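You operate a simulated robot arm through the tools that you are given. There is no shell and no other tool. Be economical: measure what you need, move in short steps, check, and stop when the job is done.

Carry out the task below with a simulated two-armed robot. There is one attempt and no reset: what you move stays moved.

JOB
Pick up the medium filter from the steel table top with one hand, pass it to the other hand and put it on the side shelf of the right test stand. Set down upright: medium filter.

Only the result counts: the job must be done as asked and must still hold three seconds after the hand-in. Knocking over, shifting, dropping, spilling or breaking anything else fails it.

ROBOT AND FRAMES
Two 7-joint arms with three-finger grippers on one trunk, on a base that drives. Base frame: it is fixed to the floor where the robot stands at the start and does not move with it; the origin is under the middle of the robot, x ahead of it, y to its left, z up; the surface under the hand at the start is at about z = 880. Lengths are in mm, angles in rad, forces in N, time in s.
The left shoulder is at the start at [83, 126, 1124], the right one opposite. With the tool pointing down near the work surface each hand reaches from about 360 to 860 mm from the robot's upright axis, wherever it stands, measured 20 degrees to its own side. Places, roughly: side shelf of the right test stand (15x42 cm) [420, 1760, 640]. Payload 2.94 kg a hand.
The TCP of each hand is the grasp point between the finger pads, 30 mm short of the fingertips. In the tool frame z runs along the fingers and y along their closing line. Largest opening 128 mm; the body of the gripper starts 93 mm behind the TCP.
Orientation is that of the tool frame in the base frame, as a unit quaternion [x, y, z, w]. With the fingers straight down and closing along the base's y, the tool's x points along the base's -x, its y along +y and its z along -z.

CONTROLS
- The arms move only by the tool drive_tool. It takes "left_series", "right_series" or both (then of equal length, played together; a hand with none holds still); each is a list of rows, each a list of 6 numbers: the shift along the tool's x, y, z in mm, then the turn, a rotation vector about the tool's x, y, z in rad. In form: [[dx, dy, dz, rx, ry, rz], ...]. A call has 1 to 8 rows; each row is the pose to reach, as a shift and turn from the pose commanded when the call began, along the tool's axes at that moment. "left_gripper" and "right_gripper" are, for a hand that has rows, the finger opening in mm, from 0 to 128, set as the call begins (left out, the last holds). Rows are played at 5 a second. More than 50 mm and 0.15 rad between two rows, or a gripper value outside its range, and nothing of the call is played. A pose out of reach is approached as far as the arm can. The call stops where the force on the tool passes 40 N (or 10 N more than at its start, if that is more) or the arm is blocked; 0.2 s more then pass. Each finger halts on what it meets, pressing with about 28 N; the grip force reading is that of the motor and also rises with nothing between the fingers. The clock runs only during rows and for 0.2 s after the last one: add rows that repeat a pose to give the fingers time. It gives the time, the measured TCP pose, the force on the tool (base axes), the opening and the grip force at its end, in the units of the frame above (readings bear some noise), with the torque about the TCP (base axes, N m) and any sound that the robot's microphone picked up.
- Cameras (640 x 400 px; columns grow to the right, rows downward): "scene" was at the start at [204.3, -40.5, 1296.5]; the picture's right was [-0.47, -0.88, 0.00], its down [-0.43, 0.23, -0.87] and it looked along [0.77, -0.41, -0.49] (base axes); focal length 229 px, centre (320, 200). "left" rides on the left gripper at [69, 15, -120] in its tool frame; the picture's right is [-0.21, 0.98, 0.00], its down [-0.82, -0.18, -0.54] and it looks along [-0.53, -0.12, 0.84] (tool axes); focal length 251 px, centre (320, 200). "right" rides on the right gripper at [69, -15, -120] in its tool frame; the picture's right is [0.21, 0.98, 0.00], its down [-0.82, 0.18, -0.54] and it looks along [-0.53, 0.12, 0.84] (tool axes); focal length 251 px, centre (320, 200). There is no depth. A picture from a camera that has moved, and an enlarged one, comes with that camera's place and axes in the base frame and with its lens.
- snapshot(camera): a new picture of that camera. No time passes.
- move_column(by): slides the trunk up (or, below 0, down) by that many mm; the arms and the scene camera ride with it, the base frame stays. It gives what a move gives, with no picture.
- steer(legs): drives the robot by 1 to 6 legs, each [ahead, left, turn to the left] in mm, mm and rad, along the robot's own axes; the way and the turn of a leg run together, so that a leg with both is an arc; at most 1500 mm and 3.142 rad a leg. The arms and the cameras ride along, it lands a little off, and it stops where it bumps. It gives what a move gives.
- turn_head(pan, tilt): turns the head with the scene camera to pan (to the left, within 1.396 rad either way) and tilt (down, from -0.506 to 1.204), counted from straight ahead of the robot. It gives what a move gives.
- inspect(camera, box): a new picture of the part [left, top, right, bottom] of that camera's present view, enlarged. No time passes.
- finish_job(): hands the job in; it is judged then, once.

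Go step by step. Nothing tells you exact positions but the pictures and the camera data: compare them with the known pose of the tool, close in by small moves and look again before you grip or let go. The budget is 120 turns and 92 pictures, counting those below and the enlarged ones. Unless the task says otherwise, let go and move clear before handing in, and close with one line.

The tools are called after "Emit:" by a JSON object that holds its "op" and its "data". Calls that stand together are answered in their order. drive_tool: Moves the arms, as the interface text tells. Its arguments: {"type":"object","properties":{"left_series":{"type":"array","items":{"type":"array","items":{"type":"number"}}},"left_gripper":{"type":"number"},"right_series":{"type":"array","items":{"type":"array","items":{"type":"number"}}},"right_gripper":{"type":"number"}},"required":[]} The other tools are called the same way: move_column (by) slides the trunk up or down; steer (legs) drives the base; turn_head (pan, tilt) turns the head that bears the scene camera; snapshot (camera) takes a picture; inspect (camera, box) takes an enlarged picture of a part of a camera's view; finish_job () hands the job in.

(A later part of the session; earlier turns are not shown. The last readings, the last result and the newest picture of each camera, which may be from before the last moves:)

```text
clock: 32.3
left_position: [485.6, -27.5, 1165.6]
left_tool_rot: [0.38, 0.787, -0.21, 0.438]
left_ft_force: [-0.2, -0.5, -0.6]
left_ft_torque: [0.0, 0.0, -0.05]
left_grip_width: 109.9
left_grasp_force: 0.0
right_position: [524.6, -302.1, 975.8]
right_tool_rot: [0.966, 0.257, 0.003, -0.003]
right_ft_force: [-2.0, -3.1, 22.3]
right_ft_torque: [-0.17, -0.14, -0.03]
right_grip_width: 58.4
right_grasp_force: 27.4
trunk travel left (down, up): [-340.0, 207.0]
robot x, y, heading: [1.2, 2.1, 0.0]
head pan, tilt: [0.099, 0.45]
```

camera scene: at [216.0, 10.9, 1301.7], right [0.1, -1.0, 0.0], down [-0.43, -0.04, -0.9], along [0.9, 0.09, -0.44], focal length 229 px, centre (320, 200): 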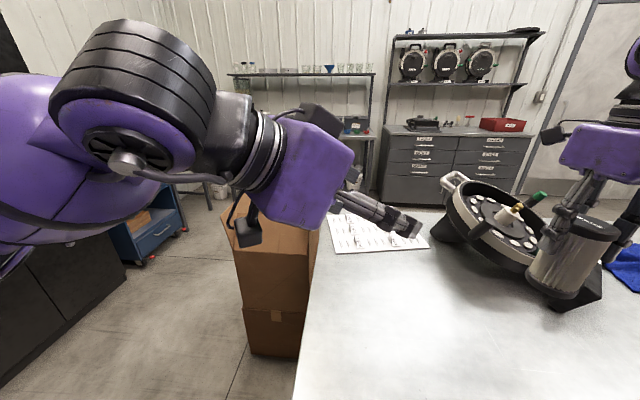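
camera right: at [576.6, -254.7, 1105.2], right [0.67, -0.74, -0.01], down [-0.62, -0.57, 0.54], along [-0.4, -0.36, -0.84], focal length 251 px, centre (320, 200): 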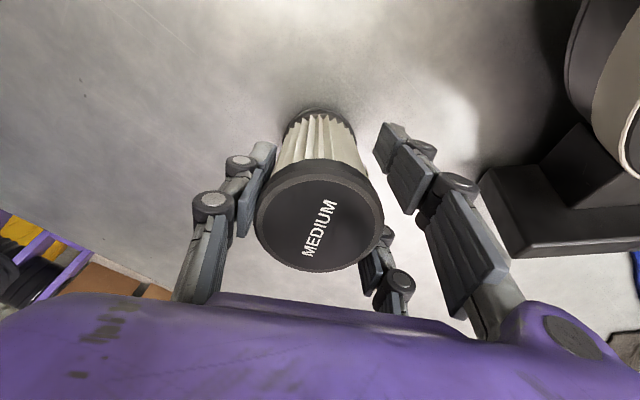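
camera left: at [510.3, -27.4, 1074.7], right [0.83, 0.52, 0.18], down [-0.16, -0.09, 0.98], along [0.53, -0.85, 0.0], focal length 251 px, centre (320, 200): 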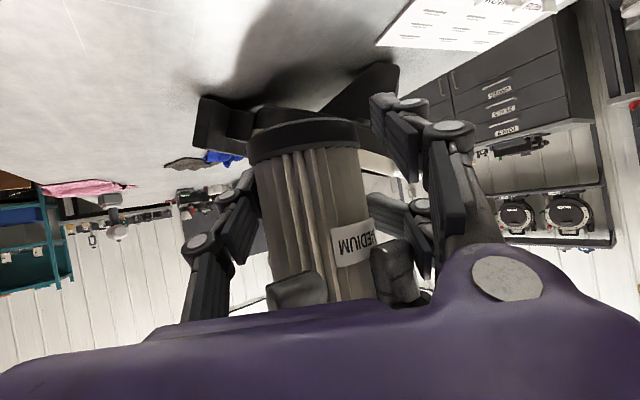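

The filter is on the table (22 N upward). I'll open, raise 19 mm for a higher grip, and look.

Emit:
{"op": "drive_tool", "data": {"right_series": [[0, 0, 1, 0, 0, 0], [0, 0, 1, 0, 0, 0], [0, 0, 1, 0, 0, 0], [0, 0, -10, 0, 0, 0], [0, 0, -19, 0, 0, 0], [0, 0, -19, 0, 0, 0]], "right_gripper": 100}}

Emit:
{"op": "snapshot", "data": {"camera": "right"}}

Emit:
{"op": "inspect", "data": {"camera": "scene", "box": [420, 130, 640, 380]}}

```text
clock: 33.7
left_position: [487.1, -28.2, 1165.3]
left_tool_rot: [0.381, 0.786, -0.212, 0.437]
left_ft_force: [0.8, 0.4, 0.0]
left_ft_torque: [0.02, 0.01, -0.05]
left_grip_width: 109.9
left_grasp_force: 0.1
right_position: [525.8, -301.3, 992.4]
right_tool_rot: [0.967, 0.256, 0.0, -0.003]
right_ft_force: [0.1, 0.5, -0.6]
right_ft_torque: [0.02, 0.02, 0.0]
right_grip_width: 99.9
right_grasp_force: 0.1
trunk travel left (down, up): [-340.0, 207.0]
robot x, y, heading: [0.4, 1.5, -0.002]
head pan, tilt: [0.099, 0.45]
```

```text
58 pictures are left
camera right: at [577.8, -254.8, 1112.0], right [0.67, -0.74, -0.01], down [-0.62, -0.57, 0.54], along [-0.4, -0.36, -0.84], focal length 251 px, centre (320, 200)
```

right: 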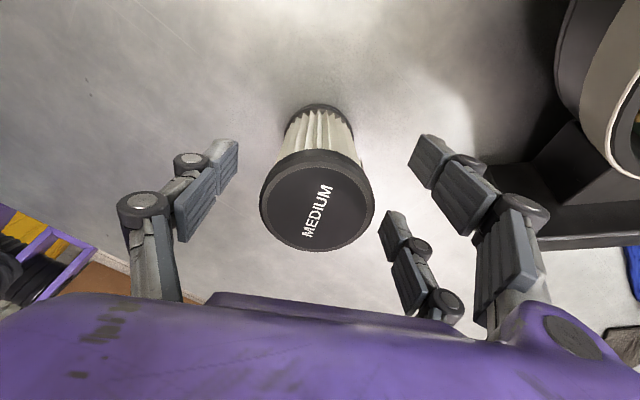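

```text
1.60 times, centred on (530, 255) of scene
camera zoom: at [215.6, 11.2, 1301.7], right [0.1, -1.0, 0.0], down [-0.43, -0.04, -0.9], along [0.9, 0.09, -0.44], focal length 366 px, centre (-16, 112)
```

zoom: 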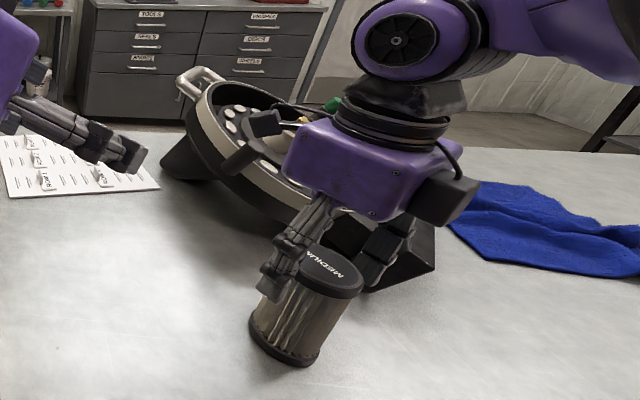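

The filter is upright and centred in the right hand. I'll raise 3 mm more, then grip and lift.

Emit:
{"op": "drive_tool", "data": {"right_series": [[0, 0, -3, 0, 0, 0], [0, 0, -3, 0, 0, 0], [0, 0, -3, 0, 0, 0], [0, 0, -3, 0, 0, 0], [0, 0, -3, 0, 0, 0]], "right_gripper": 30}}

Emit:
{"op": "drive_tool", "data": {"right_series": [[0, 0, -30, 0, 0, 0], [0, 0, -70, 0, 0, 0], [0, 0, -110, 0, 0, 0], [0, 0, -110, 0, 0, 0]]}}

Emit:
{"op": "snapshot", "data": {"camera": "scene"}}

```text
clock: 34.9
left_position: [487.2, -27.7, 1164.3]
left_tool_rot: [0.38, 0.786, -0.212, 0.439]
left_ft_force: [-0.4, 0.4, 0.7]
left_ft_torque: [-0.03, 0.0, 0.01]
left_grip_width: 110.0
left_grasp_force: 0.1
right_position: [524.7, -301.0, 995.6]
right_tool_rot: [0.967, 0.256, 0.001, -0.003]
right_ft_force: [0.6, 1.0, 1.4]
right_ft_torque: [0.0, -0.01, 0.01]
right_grip_width: 59.9
right_grasp_force: 27.9
trunk travel left (down, up): [-340.0, 207.0]
robot x, y, heading: [1.8, -2.6, -0.002]
head pan, tilt: [0.099, 0.45]
```

```text
clock: 35.9
left_position: [487.4, -27.8, 1164.1]
left_tool_rot: [0.38, 0.788, -0.211, 0.437]
left_ft_force: [0.0, -0.6, 0.2]
left_ft_torque: [-0.03, -0.01, 0.01]
left_grip_width: 109.9
left_grasp_force: 0.1
right_position: [526.0, -301.5, 1104.5]
right_tool_rot: [0.967, 0.256, 0.0, -0.004]
right_ft_force: [0.1, -0.3, -1.9]
right_ft_torque: [-0.01, 0.0, 0.05]
right_grip_width: 59.9
right_grasp_force: 27.8
trunk travel left (down, up): [-340.0, 207.0]
robot x, y, heading: [-0.3, 0.3, -0.002]
head pan, tilt: [0.099, 0.45]
```

```text
56 pictures are left
camera scene: at [215.9, 10.9, 1301.7], right [0.1, -1.0, 0.0], down [-0.43, -0.04, -0.9], along [0.9, 0.09, -0.44], focal length 229 px, centre (320, 200)
```

scene: 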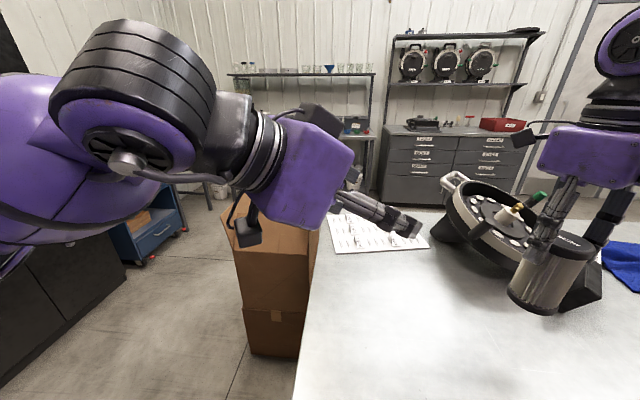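

The re-grip is good (59.9 mm, 28 N): filter bottom is about 989 and the right fingertips are 85 mm above it. I'll raise the trunk 150 mm to get more reach, then bring both hands down and out.

Emit:
{"op": "move_column", "data": {"by": 150}}

Emit:
{"op": "drive_tool", "data": {"left_series": [[17, -5, 17, -0.105, 0, -0.065], [34, -9, 35, -0.209, 0, -0.13], [51, -14, 52, -0.314, 0, -0.195], [68, -19, 70, -0.326, -0.124, -0.175], [85, -23, 87, -0.338, -0.247, -0.156], [102, -28, 105, -0.338, -0.247, -0.156], [120, -33, 122, -0.338, -0.247, -0.156], [136, -37, 140, -0.338, -0.247, -0.156]], "right_series": [[8, 4, 20, 0, 0, 0], [16, 8, 40, 0, 0, 0], [24, 13, 60, 0, 0, 0], [32, 18, 80, 0, 0, 0], [40, 22, 100, 0, 0, 0], [48, 27, 120, 0, 0, 0], [55, 31, 140, 0, 0, 0], [55, 31, 140, 0, 0, 0]]}}

Emit:
{"op": "snapshot", "data": {"camera": "scene"}}

```text
clock: 37.6
left_position: [488.5, -27.6, 1314.9]
left_tool_rot: [0.38, 0.788, -0.211, 0.437]
left_ft_force: [1.1, -0.3, 0.4]
left_ft_torque: [-0.01, -0.03, -0.02]
left_grip_width: 110.2
left_grasp_force: 0.1
right_position: [525.5, -301.6, 1254.4]
right_tool_rot: [0.966, 0.257, 0.0, -0.003]
right_ft_force: [0.5, -0.7, -1.9]
right_ft_torque: [0.02, 0.01, 0.02]
right_grip_width: 60.0
right_grasp_force: 28.2
trunk travel left (down, up): [-490.0, 57.0]
robot x, y, heading: [-1.3, -2.7, 0.001]
head pan, tilt: [0.099, 0.45]
```

```text
clock: 39.4
left_position: [514.4, -33.3, 1200.4]
left_tool_rot: [0.21, 0.779, -0.153, 0.57]
left_ft_force: [-0.4, 0.4, 0.5]
left_ft_torque: [0.0, 0.01, 0.01]
left_grip_width: 109.9
left_grasp_force: 0.1
left hand out of reach, approached as far as the arm can: row 4, 5, 6, 7, 8
right_position: [588.4, -299.1, 1116.4]
right_tool_rot: [0.966, 0.258, 0.002, -0.002]
right_ft_force: [0.6, 0.7, -1.0]
right_ft_torque: [0.01, -0.05, 0.0]
right_grip_width: 59.8
right_grasp_force: 28.0
trunk travel left (down, up): [-490.0, 57.0]
robot x, y, heading: [-1.5, -0.4, 0.004]
head pan, tilt: [0.099, 0.45]
```

```text
55 pictures are left
camera scene: at [153.3, 12.7, 1466.0], right [0.1, -0.99, 0.0], down [-0.43, -0.04, -0.9], along [0.9, 0.09, -0.43], focal length 229 px, centre (320, 200)
```

scene: 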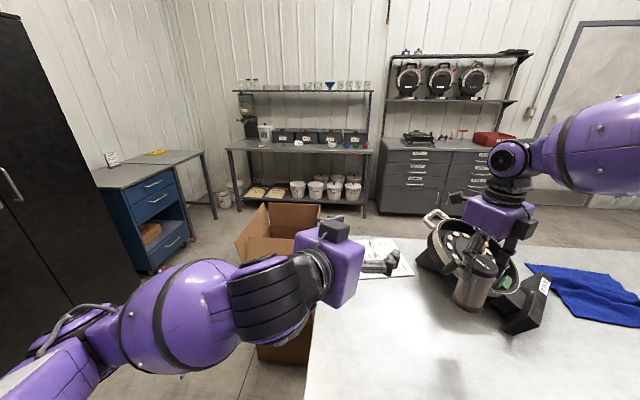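

Right is at [588, -299] and the left has the desired orientation, but it can't fold closer to the body at its present spot. I'll move it toward the pre-grasp point in two stages.

Emit:
{"op": "drive_tool", "data": {"left_series": [[13, -32, 20, 0, 0, 0], [26, -64, 40, 0, 0, 0], [39, -96, 60, 0, 0, 0]]}}

Emit:
{"op": "turn_head", "data": {"pan": -0.25, "tilt": 0.65}}

Emit:
{"op": "snapshot", "data": {"camera": "scene"}}

```text
clock: 40.2
left_position: [517.5, -43.6, 1203.4]
left_tool_rot: [0.212, 0.779, -0.155, 0.57]
left_ft_force: [0.5, -0.2, 0.7]
left_ft_torque: [0.01, -0.01, -0.03]
left_grip_width: 109.8
left_grasp_force: 0.0
left hand out of reach, approached as far as the arm can: row 1, 2, 3
right_position: [586.9, -300.9, 1115.0]
right_tool_rot: [0.966, 0.258, 0.0, -0.003]
right_ft_force: [-0.6, -1.2, -1.9]
right_ft_torque: [-0.01, 0.0, 0.02]
right_grip_width: 59.5
right_grasp_force: 27.8
trunk travel left (down, up): [-490.0, 57.0]
robot x, y, heading: [-1.3, -1.4, 0.004]
head pan, tilt: [0.099, 0.45]
```

```text
clock: 41.0
left_position: [518.3, -43.4, 1203.7]
left_tool_rot: [0.21, 0.779, -0.154, 0.57]
left_ft_force: [0.9, 0.7, 0.8]
left_ft_torque: [0.01, 0.01, -0.01]
left_grip_width: 109.8
left_grasp_force: 0.0
right_position: [588.9, -301.0, 1114.4]
right_tool_rot: [0.966, 0.257, 0.0, -0.002]
right_ft_force: [0.9, -0.2, -0.9]
right_ft_torque: [0.04, 0.0, 0.0]
right_grip_width: 59.7
right_grasp_force: 28.4
trunk travel left (down, up): [-490.0, 57.0]
robot x, y, heading: [-1.1, -1.8, -0.003]
head pan, tilt: [-0.25, 0.649]
```

```text
54 pictures are left
camera scene: at [146.9, -19.4, 1448.0], right [-0.25, -0.97, 0.0], down [-0.59, 0.15, -0.8], along [0.77, -0.2, -0.6], focal length 229 px, centre (320, 200)
```

scene: 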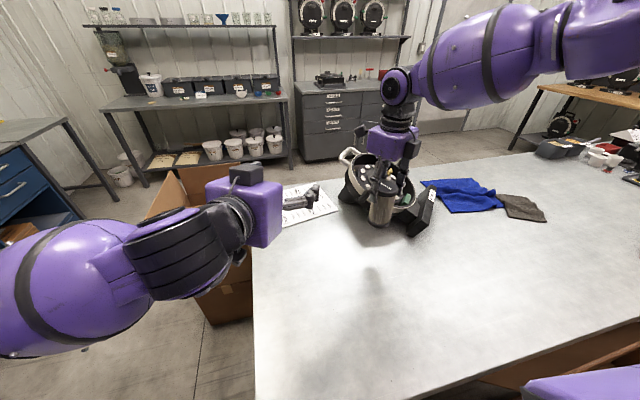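

Left is up against a wrist limit in this posture. I'll undo the trunk raise (lifting both hands first) and instead try rolling the left hand by π so its finger pair faces the other side.

Emit:
{"op": "drive_tool", "data": {"left_series": [[-24, 9, -11, 0.085, 0.062, 0.039], [-48, 17, -22, 0.17, 0.124, 0.078], [-72, 26, -34, 0.25, 0.185, 0.117], [-96, 35, -45, 0.338, 0.247, 0.156], [-96, 35, -45, 0.338, 0.247, 0.156]], "right_series": [[0, 0, -35, 0, 0, 0], [0, 0, -70, 0, 0, 0], [0, 0, -105, 0, 0, 0], [0, 0, -140, 0, 0, 0], [0, 0, -150, 0, 0, 0]]}}

Emit:
{"op": "move_column", "data": {"by": -150}}

```text
clock: 42.2
left_position: [524.4, -5.1, 1310.2]
left_tool_rot: [0.38, 0.787, -0.212, 0.438]
left_ft_force: [-0.1, -0.6, 0.4]
left_ft_torque: [0.0, -0.02, 0.01]
left_grip_width: 110.4
left_grasp_force: 0.1
right_position: [587.7, -302.6, 1264.7]
right_tool_rot: [0.967, 0.256, -0.001, -0.003]
right_ft_force: [0.7, -0.9, -1.5]
right_ft_torque: [0.02, -0.03, -0.01]
right_grip_width: 59.7
right_grasp_force: 27.8
trunk travel left (down, up): [-490.0, 57.0]
robot x, y, heading: [1.7, -1.6, 0.0]
head pan, tilt: [-0.25, 0.649]
```

```text
clock: 44.0
left_position: [523.0, -5.2, 1161.7]
left_tool_rot: [0.381, 0.786, -0.212, 0.438]
left_ft_force: [0.1, -0.4, 0.5]
left_ft_torque: [-0.03, -0.01, 0.0]
left_grip_width: 110.0
left_grasp_force: 0.1
right_position: [589.0, -302.0, 1115.3]
right_tool_rot: [0.966, 0.257, 0.0, -0.003]
right_ft_force: [0.8, 0.2, -0.7]
right_ft_torque: [0.0, -0.02, 0.02]
right_grip_width: 59.5
right_grasp_force: 27.8
trunk travel left (down, up): [-340.0, 207.0]
robot x, y, heading: [2.4, 1.1, 0.003]
head pan, tilt: [-0.25, 0.649]
```

Left orientation is restored. Testing roll in the negative direction.

Emit:
{"op": "drive_tool", "data": {"left_series": [[0, 0, 0, 0, 0, -0.145], [0, 0, 0, 0, 0, -0.29], [0, 0, 0, 0, 0, -0.435], [0, 0, 0, 0, 0, -0.58], [0, 0, 0, 0, 0, -0.725], [0, 0, 0, 0, 0, -0.87], [0, 0, 0, 0, 0, -1.015], [0, 0, 0, 0, 0, -1.16]]}}

Emit:
{"op": "drive_tool", "data": {"left_series": [[0, 0, 0, 0, 0, -0.145], [0, 0, 0, 0, 0, -0.29], [0, 0, 0, 0, 0, -0.435], [0, 0, 0, 0, 0, -0.58], [0, 0, 0, 0, 0, -0.725], [0, 0, 0, 0, 0, -0.87], [0, 0, 0, 0, 0, -1.015], [0, 0, 0, 0, 0, -1.16]]}}

```text
clock: 45.8
left_position: [523.7, -6.8, 1159.9]
left_tool_rot: [-0.114, 0.867, -0.417, 0.249]
left_ft_force: [0.2, -0.1, -0.6]
left_ft_torque: [-0.03, 0.02, 0.0]
left_grip_width: 109.9
left_grasp_force: 0.0
right_position: [588.3, -300.5, 1115.6]
right_tool_rot: [0.967, 0.256, 0.0, -0.002]
right_ft_force: [0.8, 0.4, -1.1]
right_ft_torque: [0.02, 0.03, 0.01]
right_grip_width: 59.7
right_grasp_force: 27.8
trunk travel left (down, up): [-340.0, 207.0]
robot x, y, heading: [-0.2, 1.1, -0.005]
head pan, tilt: [-0.25, 0.649]
```

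```text
clock: 47.6
left_position: [522.9, -5.5, 1161.5]
left_tool_rot: [-0.571, 0.662, -0.485, -0.02]
left_ft_force: [-0.5, 0.2, 0.8]
left_ft_torque: [0.02, 0.0, 0.0]
left_grip_width: 110.2
left_grasp_force: 0.1
right_position: [588.6, -300.6, 1115.2]
right_tool_rot: [0.967, 0.256, 0.0, -0.002]
right_ft_force: [0.4, -0.4, -1.0]
right_ft_torque: [-0.01, -0.01, -0.01]
right_grip_width: 59.4
right_grasp_force: 28.1
trunk travel left (down, up): [-340.0, 207.0]
robot x, y, heading: [0.1, -1.7, -0.002]
head pan, tilt: [-0.25, 0.649]
```

-2.32 rad works. I'll finish the roll to -π and, at the same time, turn the right hand back to about -111° yaw near [576, -190].

Emit:
{"op": "drive_tool", "data": {"left_series": [[0, 0, 0, 0, 0, -0.14], [0, 0, 0, 0, 0, -0.28], [0, 0, 0, 0, 0, -0.42], [0, 0, 0, 0, 0, -0.56], [0, 0, 0, 0, 0, -0.7], [0, 0, 0, 0, 0, -0.82]], "right_series": [[7, -17, 0, 0, 0, -0.115], [14, -34, 0, 0, 0, -0.23], [22, -51, 0, 0, 0, -0.345], [29, -68, 0, 0, 0, -0.46], [36, -85, 0, 0, 0, -0.575], [44, -101, 0, 0, 0, -0.69]]}}

Emit:
{"op": "snapshot", "data": {"camera": "scene"}}

Emit:
{"op": "snapshot", "data": {"camera": "left"}}

```text
clock: 49.0
left_position: [525.4, -6.4, 1159.9]
left_tool_rot: [0.787, -0.379, 0.438, 0.211]
left_ft_force: [-0.1, 0.2, -0.3]
left_ft_torque: [0.0, 0.01, 0.01]
left_grip_width: 110.0
left_grasp_force: 0.0
right_position: [575.2, -191.1, 1114.5]
right_tool_rot: [0.822, 0.569, 0.001, -0.003]
right_ft_force: [-0.4, 0.0, -1.7]
right_ft_torque: [0.01, 0.03, -0.01]
right_grip_width: 59.6
right_grasp_force: 28.3
trunk travel left (down, up): [-340.0, 207.0]
robot x, y, heading: [0.5, 0.4, -0.0]
head pan, tilt: [-0.25, 0.649]
```

```text
53 pictures are left
camera scene: at [208.6, -19.1, 1283.8], right [-0.25, -0.97, 0.0], down [-0.59, 0.15, -0.8], along [0.77, -0.2, -0.6], focal length 229 px, centre (320, 200)
```

scene: 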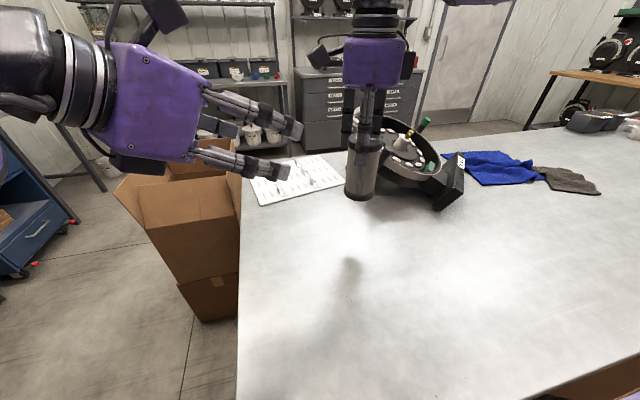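

```text
52 pictures are left
camera left: at [471.6, 36.9, 1280.5], right [-0.84, -0.52, -0.18], down [-0.41, 0.81, -0.41], along [0.36, -0.27, -0.89], focal length 251 px, centre (320, 200)
```

left: 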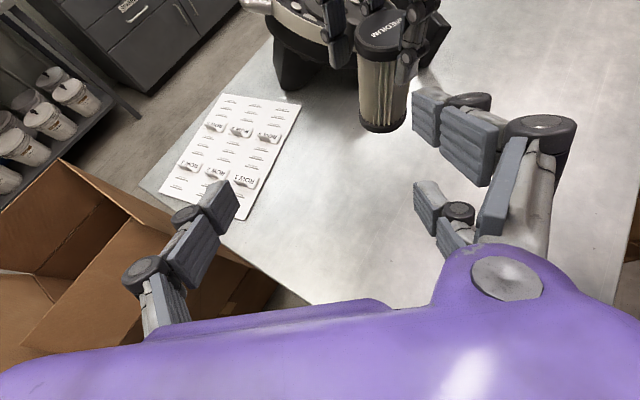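

The roll worked: left's single finger now faces the right hand's pair side. I'll flatten the left pitch to about 0.3 rad and fine-tune its yaw by +0.1.

Emit:
{"op": "drive_tool", "data": {"left_series": [[0, 0, 0, 0.042, 0.125, -0.026], [0, 0, 0, 0.085, 0.25, -0.053], [0, 0, 0, 0.085, 0.25, -0.053]]}}

```text
clock: 49.8
left_position: [524.3, -5.5, 1160.7]
left_tool_rot: [0.744, -0.312, 0.542, 0.235]
left_ft_force: [0.6, -0.1, 0.4]
left_ft_torque: [0.0, -0.03, -0.04]
left_grip_width: 110.0
left_grasp_force: 0.1
right_position: [576.3, -192.7, 1115.4]
right_tool_rot: [0.823, 0.569, 0.002, -0.003]
right_ft_force: [0.1, -0.2, -1.8]
right_ft_torque: [0.02, -0.01, 0.02]
right_grip_width: 59.6
right_grasp_force: 28.0
trunk travel left (down, up): [-340.0, 207.0]
robot x, y, heading: [-1.6, -0.2, 0.003]
head pan, tilt: [-0.25, 0.649]
```

Left orientation is as planned (az -46°, 17° down). Moving to the pre-grasp point 130 mm back.

Emit:
{"op": "drive_tool", "data": {"left_series": [[-12, 23, 16, 0, 0, 0], [-25, 46, 32, 0, 0, 0], [-37, 69, 48, 0, 0, 0], [-50, 91, 64, 0, 0, 0], [-50, 91, 64, 0, 0, 0]]}}

Emit:
{"op": "snapshot", "data": {"camera": "left"}}

Emit:
{"op": "snapshot", "data": {"camera": "scene"}}

```text
clock: 51.2
left_position: [523.5, -62.7, 1087.2]
left_tool_rot: [0.754, -0.304, 0.547, 0.198]
left_ft_force: [-1.1, 0.7, 0.3]
left_ft_torque: [0.03, 0.0, 0.0]
left_grip_width: 109.9
left_grasp_force: 0.0
left hand out of reach, approached as far as the arm can: row 1, 2, 3, 4, 5
right_position: [587.3, -167.5, 1112.4]
right_tool_rot: [0.821, 0.571, -0.003, -0.001]
right_ft_force: [0.5, -0.5, -1.9]
right_ft_torque: [0.02, 0.03, -0.02]
right_grip_width: 59.6
right_grasp_force: 27.9
trunk travel left (down, up): [-340.0, 207.0]
robot x, y, heading: [3.5, 10.1, 0.01]
head pan, tilt: [-0.25, 0.649]
stopped in row 5 (left hand): the arm was blocked; the commanded pose is now the measured one
```

```text
51 pictures are left
camera left: at [443.8, -13.4, 1189.0], right [-0.71, -0.67, -0.24], down [-0.44, 0.67, -0.6], along [0.56, -0.32, -0.77], focal length 251 px, centre (320, 200)
```

left: 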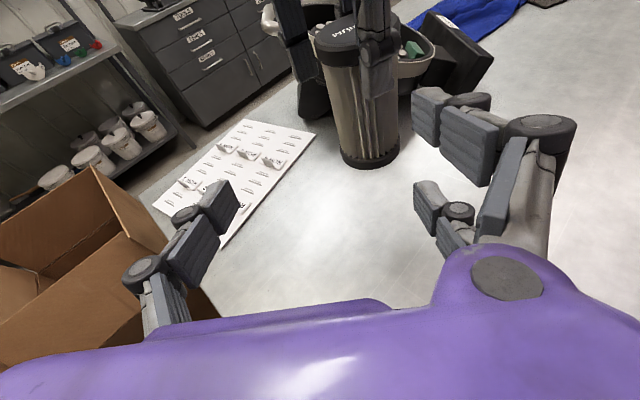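

```text
50 pictures are left
camera scene: at [216.5, 3.5, 1282.7], right [-0.24, -0.97, 0.01], down [-0.59, 0.14, -0.8], along [0.77, -0.19, -0.61], focal length 229 px, centre (320, 200)
```

scene: 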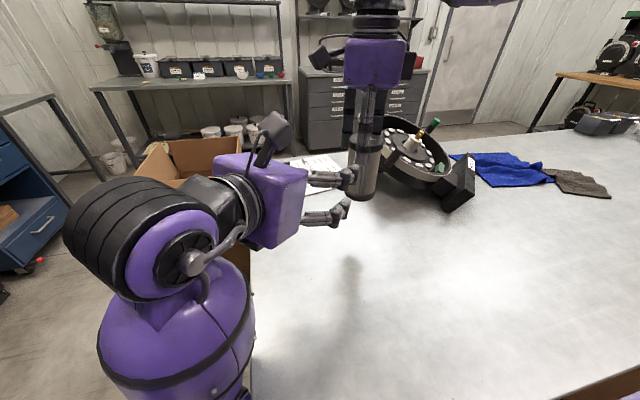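

The left arm was blocked (probably its lowered elbow on the table edge) and the base shifted about 10 mm. I'll back the left hand out and check that nothing moved.

Emit:
{"op": "drive_tool", "data": {"left_series": [[19, -16, -21, 0, 0, 0], [38, -32, -42, 0, 0, 0], [56, -47, -62, 0, 0, 0], [56, -47, -62, 0, 0, 0]]}}

Emit:
{"op": "turn_head", "data": {"pan": 0.2, "tilt": 0.8}}

Emit:
{"op": "snapshot", "data": {"camera": "scene"}}

```text
clock: 52.2
left_position: [519.4, -23.0, 1168.7]
left_tool_rot: [0.751, -0.311, 0.546, 0.205]
left_ft_force: [-0.1, -0.8, 0.0]
left_ft_torque: [-0.01, 0.02, 0.1]
left_grip_width: 110.3
left_grasp_force: 0.5
left hand out of reach, approached as far as the arm can: row 1, 2, 3, 4
right_position: [579.8, -182.6, 1114.6]
right_tool_rot: [0.822, 0.57, 0.002, -0.004]
right_ft_force: [-0.1, -0.8, -1.8]
right_ft_torque: [0.19, 0.0, 0.0]
right_grip_width: 59.6
right_grasp_force: 27.8
trunk travel left (down, up): [-340.0, 207.0]
robot x, y, heading: [4.3, 12.2, 0.004]
head pan, tilt: [-0.25, 0.649]
```

```text
clock: 53.1
left_position: [520.4, -18.6, 1167.1]
left_tool_rot: [0.75, -0.31, 0.547, 0.206]
left_ft_force: [0.1, -0.1, 0.6]
left_ft_torque: [0.02, 0.0, -0.03]
left_grip_width: 109.8
left_grasp_force: 0.0
right_position: [580.7, -178.7, 1114.7]
right_tool_rot: [0.821, 0.571, 0.001, -0.003]
right_ft_force: [-0.1, 1.0, -1.7]
right_ft_torque: [-0.05, -0.01, -0.01]
right_grip_width: 59.6
right_grasp_force: 27.9
trunk travel left (down, up): [-340.0, 207.0]
robot x, y, heading: [-0.5, 9.2, 0.008]
head pan, tilt: [0.201, 0.799]
```

```text
49 pictures are left
camera scene: at [205.3, 29.6, 1271.4], right [0.21, -0.98, 0.0], down [-0.7, -0.15, -0.7], along [0.68, 0.14, -0.72], focal length 229 px, centre (320, 200)
```

scene: 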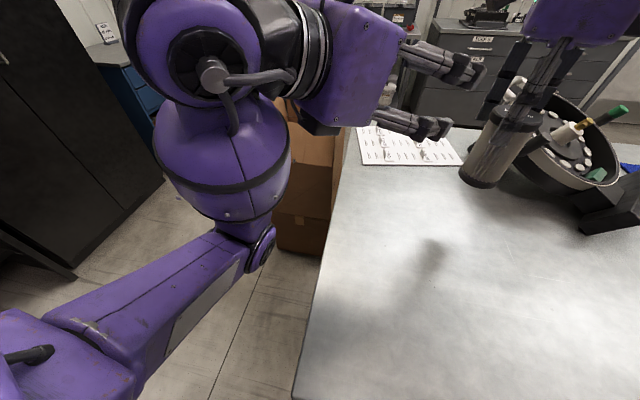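

The left forearm had swung low beside the table edge; box and table look unmoved. I'll restore the left's steeper pitch (0.55 rad, az -52°), where earlier reach was good, and view the posture.

Emit:
{"op": "drive_tool", "data": {"left_series": [[0, 0, 0, -0.047, -0.082, 0.016], [0, 0, 0, -0.095, -0.163, 0.032], [0, 0, 0, -0.142, -0.245, 0.048], [0, 0, 0, -0.142, -0.245, 0.048]]}}

Emit:
{"op": "snapshot", "data": {"camera": "scene"}}

```text
clock: 54.1
left_position: [519.7, -18.9, 1166.4]
left_tool_rot: [0.789, -0.387, 0.432, 0.204]
left_ft_force: [-0.3, 0.1, -0.2]
left_ft_torque: [-0.02, -0.01, -0.02]
left_grip_width: 110.4
left_grasp_force: 0.1
right_position: [580.4, -179.0, 1115.2]
right_tool_rot: [0.821, 0.571, 0.001, -0.002]
right_ft_force: [0.4, 0.4, -1.9]
right_ft_torque: [0.02, 0.01, -0.02]
right_grip_width: 59.6
right_grasp_force: 28.1
trunk travel left (down, up): [-340.0, 207.0]
robot x, y, heading: [1.3, 10.4, 0.003]
head pan, tilt: [0.201, 0.799]
```

```text
48 pictures are left
camera scene: at [205.4, 29.3, 1271.3], right [0.21, -0.98, 0.0], down [-0.7, -0.15, -0.7], along [0.68, 0.14, -0.72], focal length 229 px, centre (320, 200)
```

scene: 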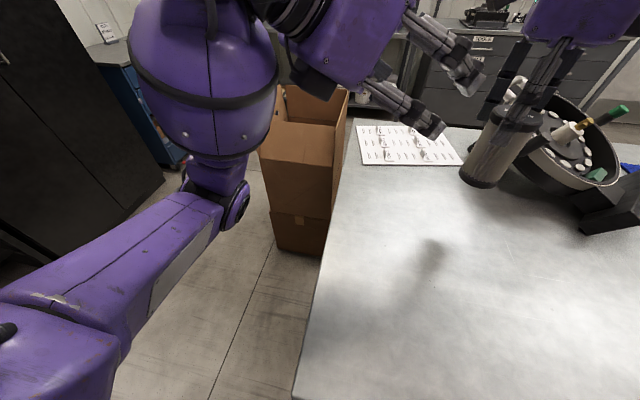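

Elbow is to the left and low. Raising the trunk 150 mm lifts the whole handover clear of the table. Then I'll adjust the right yaw slightly and bring the left to its pre-grasp.

Emit:
{"op": "move_column", "data": {"by": 150}}

Emit:
{"op": "drive_tool", "data": {"left_series": [[-5, 12, 15, 0, 0, 0], [-11, 24, 31, 0, 0, 0], [-16, 35, 46, 0, 0, 0], [-16, 35, 46, 0, 0, 0]], "right_series": [[9, -3, 0, 0, 0, 0.033], [18, -7, 0, 0, 0, 0.066], [27, -10, 0, 0, 0, 0.1], [27, -10, 0, 0, 0, 0.1]]}}

Emit:
{"op": "snapshot", "data": {"camera": "left"}}

Emit:
{"op": "turn_head", "data": {"pan": 0.0, "tilt": 0.6}}

Emit:
{"op": "snapshot", "data": {"camera": "scene"}}

```text
clock: 55.8
left_position: [522.7, -20.7, 1315.3]
left_tool_rot: [0.788, -0.388, 0.431, 0.206]
left_ft_force: [-0.7, 0.4, 0.1]
left_ft_torque: [0.0, -0.01, -0.01]
left_grip_width: 109.8
left_grasp_force: 0.1
right_position: [567.4, -179.1, 1306.3]
right_tool_rot: [0.821, 0.57, 0.032, 0.019]
right_ft_force: [0.1, 0.2, -1.9]
right_ft_torque: [0.0, 0.02, 0.0]
right_grip_width: 59.3
right_grasp_force: 27.7
trunk travel left (down, up): [-490.0, 57.0]
robot x, y, heading: [2.3, 11.5, 0.005]
head pan, tilt: [0.201, 0.799]
```

```text
clock: 56.8
left_position: [514.1, -63.9, 1278.5]
left_tool_rot: [0.788, -0.387, 0.433, 0.205]
left_ft_force: [0.8, -0.1, 0.5]
left_ft_torque: [-0.01, 0.0, 0.0]
left_grip_width: 110.0
left_grasp_force: 0.0
right_position: [556.9, -163.8, 1302.1]
right_tool_rot: [0.848, 0.528, 0.034, 0.017]
right_ft_force: [-0.4, -0.7, -1.4]
right_ft_torque: [-0.01, 0.02, 0.02]
right_grip_width: 59.4
right_grasp_force: 28.1
right hand out of reach, approached as far as the arm can: row 1, 2, 3, 4
trunk travel left (down, up): [-490.0, 57.0]
robot x, y, heading: [0.7, 11.6, 0.005]
head pan, tilt: [0.201, 0.799]
```

```text
47 pictures are left
camera left: at [460.0, -23.3, 1399.8], right [-0.84, -0.51, -0.19], down [-0.41, 0.82, -0.4], along [0.36, -0.25, -0.9], focal length 251 px, centre (320, 200)
```

left: 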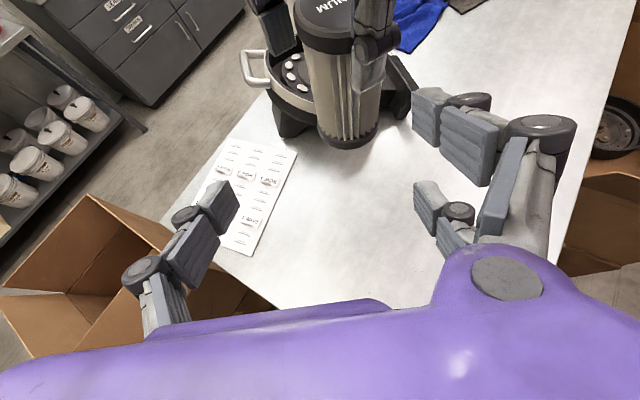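

```text
clock: 57.6
left_position: [512.2, -64.5, 1279.1]
left_tool_rot: [0.788, -0.387, 0.433, 0.205]
left_ft_force: [0.5, -0.6, 0.0]
left_ft_torque: [0.02, -0.01, -0.01]
left_grip_width: 110.1
left_grasp_force: 0.1
right_position: [556.8, -166.7, 1302.9]
right_tool_rot: [0.848, 0.529, 0.034, 0.018]
right_ft_force: [0.0, 0.4, -2.4]
right_ft_torque: [-0.01, 0.0, 0.0]
right_grip_width: 59.5
right_grasp_force: 28.1
trunk travel left (down, up): [-490.0, 57.0]
robot x, y, heading: [1.5, 8.6, 0.007]
head pan, tilt: [0.0, 0.6]
```

```text
46 pictures are left
camera scene: at [153.5, 12.8, 1452.2], right [0.01, -1.0, 0.0], down [-0.57, 0.0, -0.82], along [0.82, 0.01, -0.57], focal length 229 px, centre (320, 200)
```

scene: 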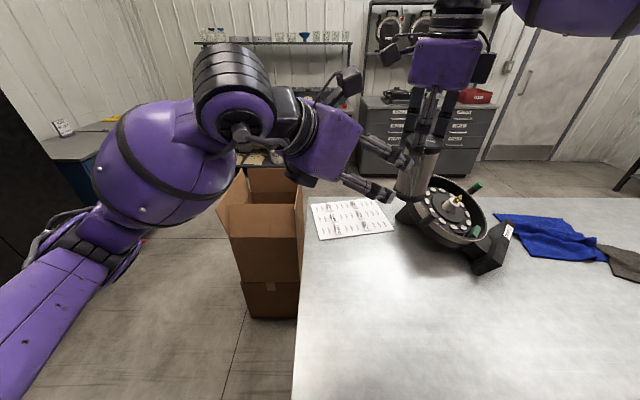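

The trunk slants back as it rises, which pushed the right hand to its limit and tilted it slightly. I'll lower and level the right hand at about [545, -165, 1240] and shift the left pre-grasp to match.

Emit:
{"op": "drive_tool", "data": {"left_series": [[-8, 12, 2, 0, 0, 0], [-17, 25, 4, 0, 0, 0], [-25, 38, 6, 0, 0, 0], [-25, 38, 6, 0, 0, 0]], "right_series": [[-2, -5, 22, 0.022, -0.013, 0], [-4, -11, 42, 0.045, -0.026, 0], [-6, -16, 62, 0.067, -0.038, 0], [-6, -16, 62, 0.067, -0.038, 0]]}}

Emit:
{"op": "snapshot", "data": {"camera": "left"}}

Emit:
{"op": "inspect", "data": {"camera": "scene", "box": [180, 30, 520, 240]}}

```text
clock: 58.6
left_position: [476.6, -80.6, 1253.9]
left_tool_rot: [0.788, -0.387, 0.433, 0.205]
left_ft_force: [-0.4, -0.6, 0.2]
left_ft_torque: [0.02, 0.0, -0.03]
left_grip_width: 109.8
left_grasp_force: 0.0
right_position: [543.3, -163.2, 1239.0]
right_tool_rot: [0.849, 0.528, 0.0, -0.002]
right_ft_force: [-0.5, 0.5, -1.3]
right_ft_torque: [0.01, -0.02, 0.0]
right_grip_width: 59.2
right_grasp_force: 27.9
trunk travel left (down, up): [-490.0, 57.0]
robot x, y, heading: [5.0, 10.3, 0.006]
head pan, tilt: [0.0, 0.6]
```

```text
45 pictures are left
camera left: at [424.4, -40.3, 1375.1], right [-0.84, -0.51, -0.19], down [-0.41, 0.82, -0.4], along [0.36, -0.25, -0.9], focal length 251 px, centre (320, 200)
```

left: 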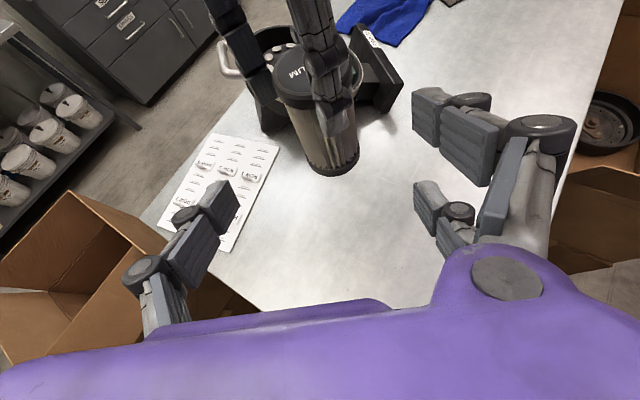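

```text
1.88 times, centred on (350, 135) of scene
camera zoom: at [153.3, 13.2, 1452.3], right [0.01, -1.0, 0.0], down [-0.56, 0.0, -0.83], along [0.83, 0.01, -0.56], focal length 431 px, centre (264, 322)
```

zoom: 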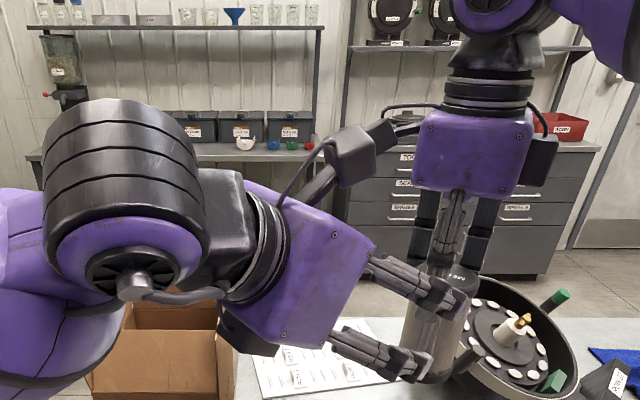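

At 0.55 rad tilt the left's camera housing would meet the right hand's rear finger. I'll flatten the left to about 0.3 rad, which pulls the housing back and clear, and check reach at this trunk height.

Emit:
{"op": "drive_tool", "data": {"left_series": [[-13, 0, 2, 0, 0.085, 0], [-26, 0, 3, 0, 0.17, 0], [-40, 0, 5, 0, 0.255, 0], [-40, 0, 5, 0, 0.255, 0]]}}

Emit:
{"op": "snapshot", "data": {"camera": "left"}}

Emit:
{"op": "snapshot", "data": {"camera": "scene"}}

```text
clock: 59.6
left_position: [467.3, -66.5, 1217.5]
left_tool_rot: [0.727, -0.358, 0.53, 0.252]
left_ft_force: [0.1, 0.5, 0.8]
left_ft_torque: [-0.03, 0.0, -0.04]
left_grip_width: 110.0
left_grasp_force: 0.1
right_position: [544.3, -164.2, 1240.0]
right_tool_rot: [0.849, 0.529, 0.0, -0.001]
right_ft_force: [0.0, 0.0, -1.7]
right_ft_torque: [0.01, 0.01, 0.0]
right_grip_width: 59.3
right_grasp_force: 28.1
trunk travel left (down, up): [-490.0, 57.0]
robot x, y, heading: [4.2, 11.8, 0.008]
head pan, tilt: [0.0, 0.6]
```

```text
43 pictures are left
camera left: at [396.9, -2.8, 1318.5], right [-0.81, -0.55, -0.22], down [-0.33, 0.72, -0.61], along [0.49, -0.42, -0.76], focal length 251 px, centre (320, 200)
```

left: 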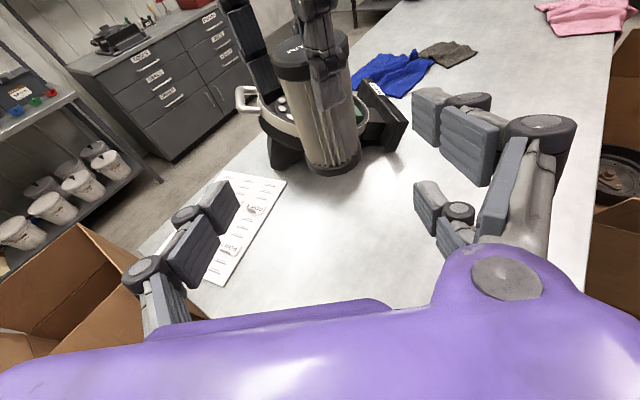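

```text
42 pictures are left
camera scene: at [153.7, 13.1, 1452.3], right [0.01, -1.0, 0.0], down [-0.57, 0.0, -0.82], along [0.82, 0.01, -0.57], focal length 229 px, centre (320, 200)
```

scene: 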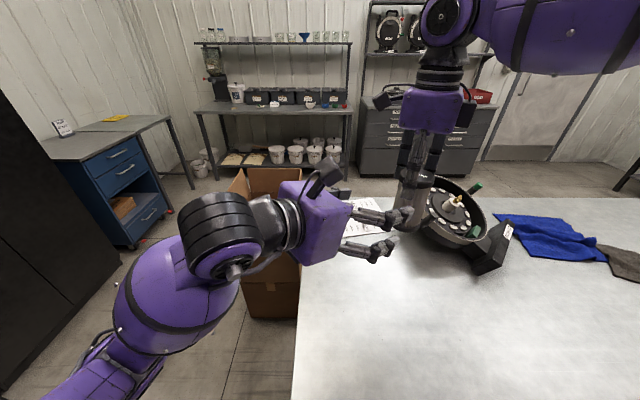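

Reachable, and the predicted filter base pixel matches the picture. Advancing 85 mm along the axis, then checking.

Emit:
{"op": "drive_tool", "data": {"left_series": [[4, 0, 30, 0, 0, 0], [4, 0, 60, 0, 0, 0], [4, 0.5, 85, 0, 0, 0], [4, 0.5, 85, 0, 0, 0]]}}

Emit:
{"op": "snapshot", "data": {"camera": "left"}}

Emit:
{"op": "inspect", "data": {"camera": "scene", "box": [270, 60, 510, 280]}}

```text
clock: 60.6
left_position: [516.7, -131.4, 1193.9]
left_tool_rot: [0.726, -0.358, 0.529, 0.253]
left_ft_force: [-0.2, -0.8, 0.0]
left_ft_torque: [0.01, 0.02, -0.02]
left_grip_width: 109.8
left_grasp_force: 0.1
right_position: [546.0, -163.7, 1240.5]
right_tool_rot: [0.849, 0.529, 0.0, -0.002]
right_ft_force: [-0.1, -0.5, -1.2]
right_ft_torque: [0.0, 0.0, 0.02]
right_grip_width: 59.3
right_grasp_force: 28.0
trunk travel left (down, up): [-490.0, 57.0]
robot x, y, heading: [-1.1, 12.6, 0.009]
head pan, tilt: [0.0, 0.6]
```

```text
41 pictures are left
camera left: at [446.0, -68.6, 1296.0], right [-0.81, -0.55, -0.22], down [-0.33, 0.72, -0.61], along [0.49, -0.42, -0.76], focal length 251 px, centre (320, 200)
```

left: 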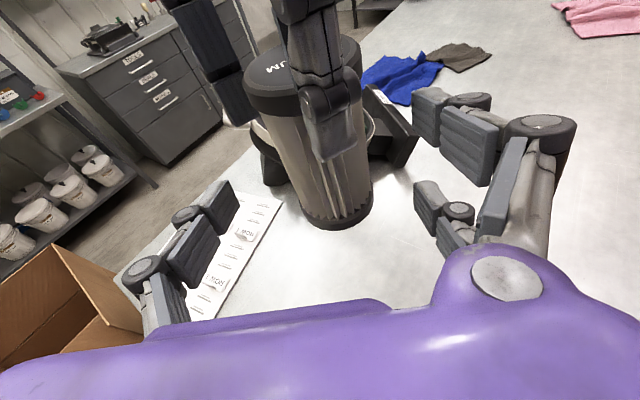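

```text
1.82 times, centred on (390, 170) of scene
camera zoom: at [153.3, 13.2, 1452.3], right [0.01, -1.0, 0.0], down [-0.56, 0.0, -0.83], along [0.83, 0.01, -0.56], focal length 416 px, centre (193, 254)
```

zoom: 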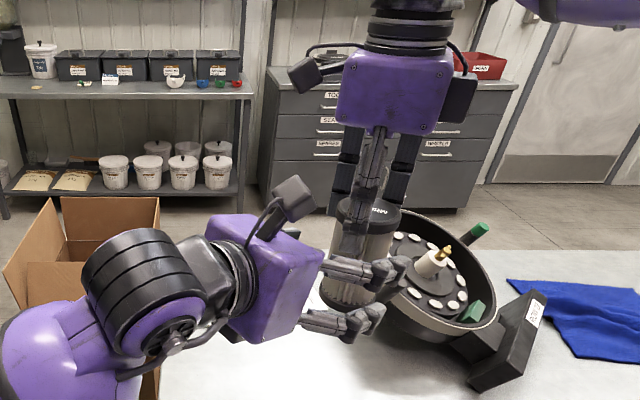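

Clearances look good on all fingers and the camera housing. Advancing the final 44 mm.

Emit:
{"op": "drive_tool", "data": {"left_series": [[0, 1, 15, 0, 0, 0], [0, 1, 30, 0, 0, 0], [0, 1, 44, 0, 0, 0], [0, 1, 44, 0, 0, 0]]}}

Emit:
{"op": "snapshot", "data": {"camera": "left"}}

Emit:
{"op": "inspect", "data": {"camera": "scene", "box": [270, 60, 510, 280]}}

```text
clock: 61.6
left_position: [543.1, -165.4, 1181.5]
left_tool_rot: [0.726, -0.358, 0.53, 0.252]
left_ft_force: [0.4, -0.1, -0.1]
left_ft_torque: [0.02, 0.01, 0.0]
left_grip_width: 109.9
left_grasp_force: 0.0
right_position: [544.8, -163.2, 1239.9]
right_tool_rot: [0.849, 0.528, -0.001, -0.002]
right_ft_force: [0.9, -0.2, -1.1]
right_ft_torque: [0.01, -0.04, 0.0]
right_grip_width: 59.4
right_grasp_force: 27.9
trunk travel left (down, up): [-490.0, 57.0]
robot x, y, heading: [0.9, 10.2, 0.004]
head pan, tilt: [0.0, 0.6]
```

```text
39 pictures are left
camera left: at [471.8, -101.7, 1282.4], right [-0.81, -0.55, -0.22], down [-0.33, 0.72, -0.61], along [0.49, -0.42, -0.76], focal length 251 px, centre (320, 200)
```

left: 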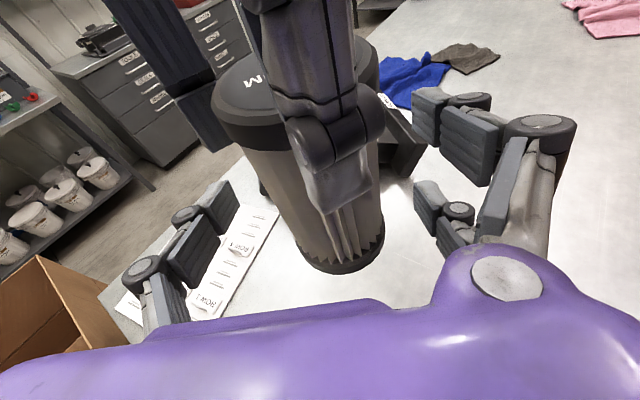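

```text
1.82 times, centred on (390, 170) of scene
camera zoom: at [153.4, 13.1, 1452.3], right [0.01, -1.0, 0.0], down [-0.56, 0.0, -0.83], along [0.83, 0.01, -0.56], focal length 416 px, centre (193, 254)
```

zoom: 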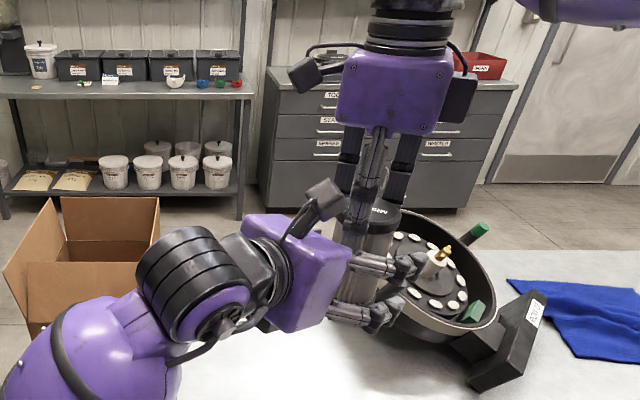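

The filter is centred within about 3 mm. I'll make that small shift and close the left gripper.

Emit:
{"op": "drive_tool", "data": {"left_series": [[0, 2.5, 0, 0, 0, 0], [0, 2.5, 0, 0, 0, 0], [0, 2.5, 0, 0, 0, 0], [0, 2.5, 0, 0, 0, 0], [0, 2.5, 0, 0, 0, 0]], "left_gripper": 30}}

Emit:
{"op": "snapshot", "data": {"camera": "left"}}

```text
clock: 62.8
left_position: [539.8, -166.4, 1180.9]
left_tool_rot: [0.726, -0.359, 0.529, 0.253]
left_ft_force: [-3.6, 1.7, 3.6]
left_ft_torque: [-0.22, 0.35, -0.13]
left_grip_width: 58.4
left_grasp_force: 27.9
right_position: [545.2, -163.5, 1240.3]
right_tool_rot: [0.849, 0.529, 0.001, -0.001]
right_ft_force: [3.8, -1.0, -3.5]
right_ft_torque: [0.14, -0.55, 0.19]
right_grip_width: 59.3
right_grasp_force: 28.4
trunk travel left (down, up): [-490.0, 57.0]
robot x, y, heading: [-0.3, 8.4, 0.012]
head pan, tilt: [0.0, 0.6]
```

```text
37 pictures are left
camera left: at [469.6, -103.2, 1282.5], right [-0.81, -0.55, -0.22], down [-0.33, 0.72, -0.61], along [0.49, -0.42, -0.76], focal length 251 px, centre (320, 200)
```

left: 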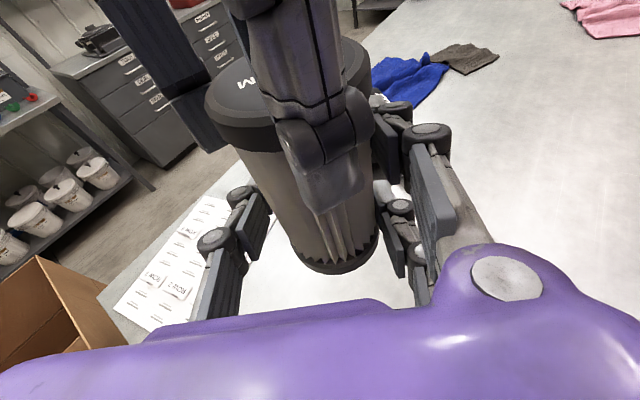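

Left has the filter at 58.4 mm and 28 N with low side forces. I'll open the right just enough (76 mm) and lift it straight up.

Emit:
{"op": "drive_tool", "data": {"right_series": [[0, 0, 0, 0, 0, 0], [0, 0, 0, 0, 0, 0], [0, 0, 0, 0, 0, 0]], "right_gripper": 76}}

Emit:
{"op": "snapshot", "data": {"camera": "left"}}

```text
clock: 63.6
left_position: [540.7, -166.7, 1181.2]
left_tool_rot: [0.726, -0.359, 0.529, 0.253]
left_ft_force: [-0.7, 0.5, 0.9]
left_ft_torque: [0.02, -0.02, 0.02]
left_grip_width: 58.0
left_grasp_force: 28.3
right_position: [544.8, -162.7, 1238.8]
right_tool_rot: [0.849, 0.529, 0.0, -0.002]
right_ft_force: [0.9, -1.2, 0.1]
right_ft_torque: [0.02, 0.01, 0.01]
right_grip_width: 76.1
right_grasp_force: 0.0
trunk travel left (down, up): [-490.0, 57.0]
robot x, y, heading: [6.1, 7.9, 0.006]
head pan, tilt: [0.0, 0.6]
```

```text
36 pictures are left
camera left: at [469.9, -103.2, 1282.2], right [-0.81, -0.55, -0.22], down [-0.33, 0.72, -0.61], along [0.49, -0.42, -0.76], focal length 251 px, centre (320, 200)
```

left: 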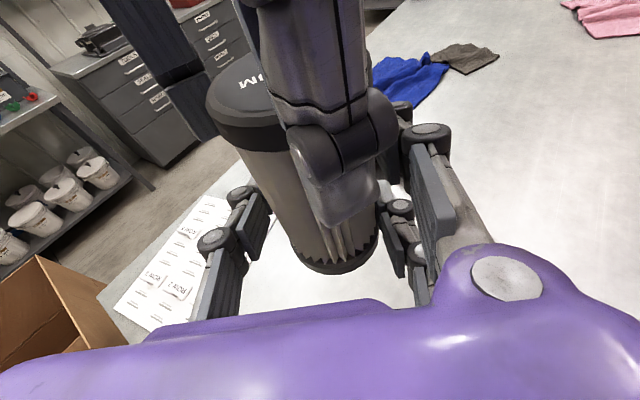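

Right is released with zero force. Separating vertically: right up, left slightly down.

Emit:
{"op": "drive_tool", "data": {"right_series": [[0, 0, -10, 0, 0, 0], [0, 0, -20, 0, 0, 0], [0, 0, -30, 0, 0, 0], [0, 0, -40, 0, 0, 0], [0, 0, -50, 0, 0, 0]]}}

Emit:
{"op": "inspect", "data": {"camera": "scene", "box": [270, 60, 510, 280]}}

```text
clock: 64.8
left_position: [539.9, -166.7, 1181.7]
left_tool_rot: [0.727, -0.357, 0.53, 0.251]
left_ft_force: [0.0, -0.9, -0.2]
left_ft_torque: [0.04, 0.0, 0.02]
left_grip_width: 58.0
left_grasp_force: 27.8
right_position: [544.6, -168.4, 1290.8]
right_tool_rot: [0.849, 0.528, 0.001, -0.002]
right_ft_force: [0.2, -0.1, 0.2]
right_ft_torque: [0.0, -0.03, -0.02]
right_grip_width: 76.3
right_grasp_force: 0.0
right hand out of reach, approached as far as the arm can: row 5
trunk travel left (down, up): [-490.0, 57.0]
robot x, y, heading: [0.1, 9.3, 0.005]
head pan, tilt: [0.0, 0.6]
```

```text
1.82 times, centred on (390, 170) of scene
camera zoom: at [153.0, 13.0, 1452.3], right [0.01, -1.0, 0.0], down [-0.56, 0.0, -0.83], along [0.83, 0.01, -0.56], focal length 416 px, centre (193, 254)
```

zoom: 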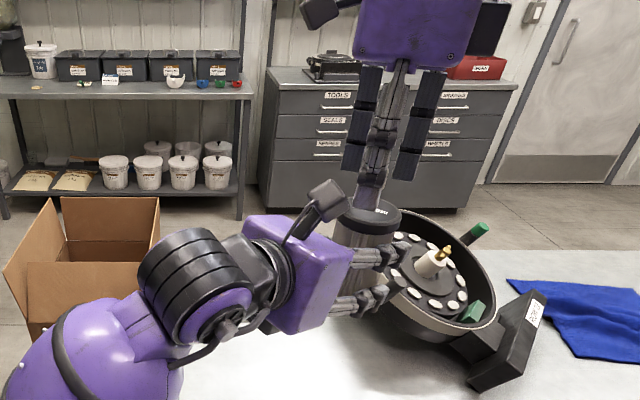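

The right fingertips are clear above the lid. Moving the right hand away to the right.

Emit:
{"op": "drive_tool", "data": {"right_series": [[-10, 18, 0, 0, 0, 0], [-40, 16, 0, 0, 0, 0], [-80, 14, 0, 0, 0, 0], [-120, 13, 0, 0, 0, 0], [-160, 12, 0, 0, 0, 0]]}}

Emit:
{"op": "snapshot", "data": {"camera": "left"}}

Emit:
{"op": "snapshot", "data": {"camera": "scene"}}

```text
clock: 66.0
left_position: [539.7, -167.4, 1182.7]
left_tool_rot: [0.726, -0.36, 0.529, 0.252]
left_ft_force: [0.1, -0.5, -0.6]
left_ft_torque: [0.02, 0.01, 0.04]
left_grip_width: 58.0
left_grasp_force: 28.2
right_position: [482.8, -318.7, 1291.1]
right_tool_rot: [0.849, 0.528, 0.001, -0.002]
right_ft_force: [-0.5, 0.0, -1.0]
right_ft_torque: [0.03, -0.02, -0.05]
right_grip_width: 75.9
right_grasp_force: 0.2
trunk travel left (down, up): [-490.0, 57.0]
robot x, y, heading: [2.5, 10.2, 0.003]
head pan, tilt: [0.0, 0.6]
```

```text
34 pictures are left
camera left: at [468.5, -104.7, 1282.7], right [-0.81, -0.55, -0.22], down [-0.33, 0.72, -0.61], along [0.49, -0.42, -0.76], focal length 251 px, centre (320, 200)
```

left: 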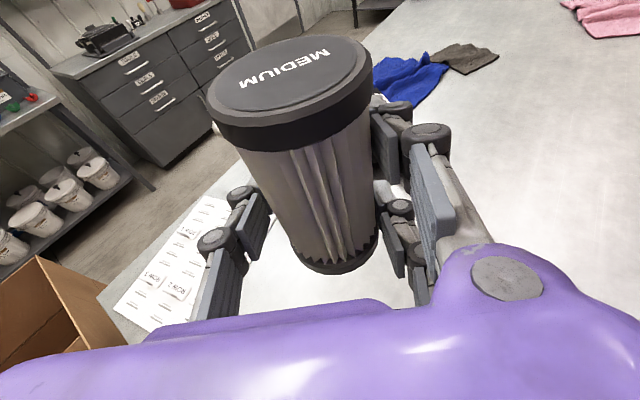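

```text
33 pictures are left
camera scene: at [152.0, 11.3, 1452.4], right [0.01, -1.0, 0.0], down [-0.56, 0.0, -0.83], along [0.83, 0.01, -0.56], focal length 229 px, centre (320, 200)
```

scene: 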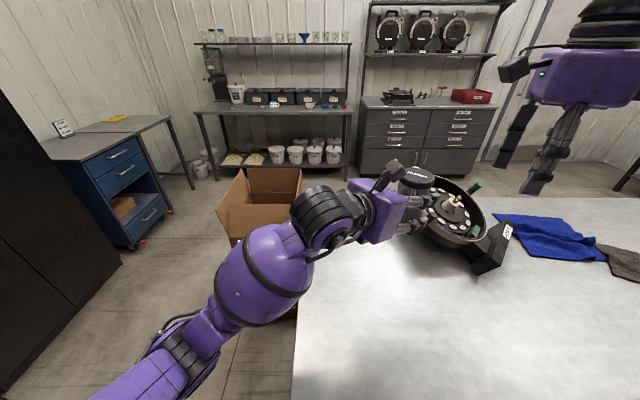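

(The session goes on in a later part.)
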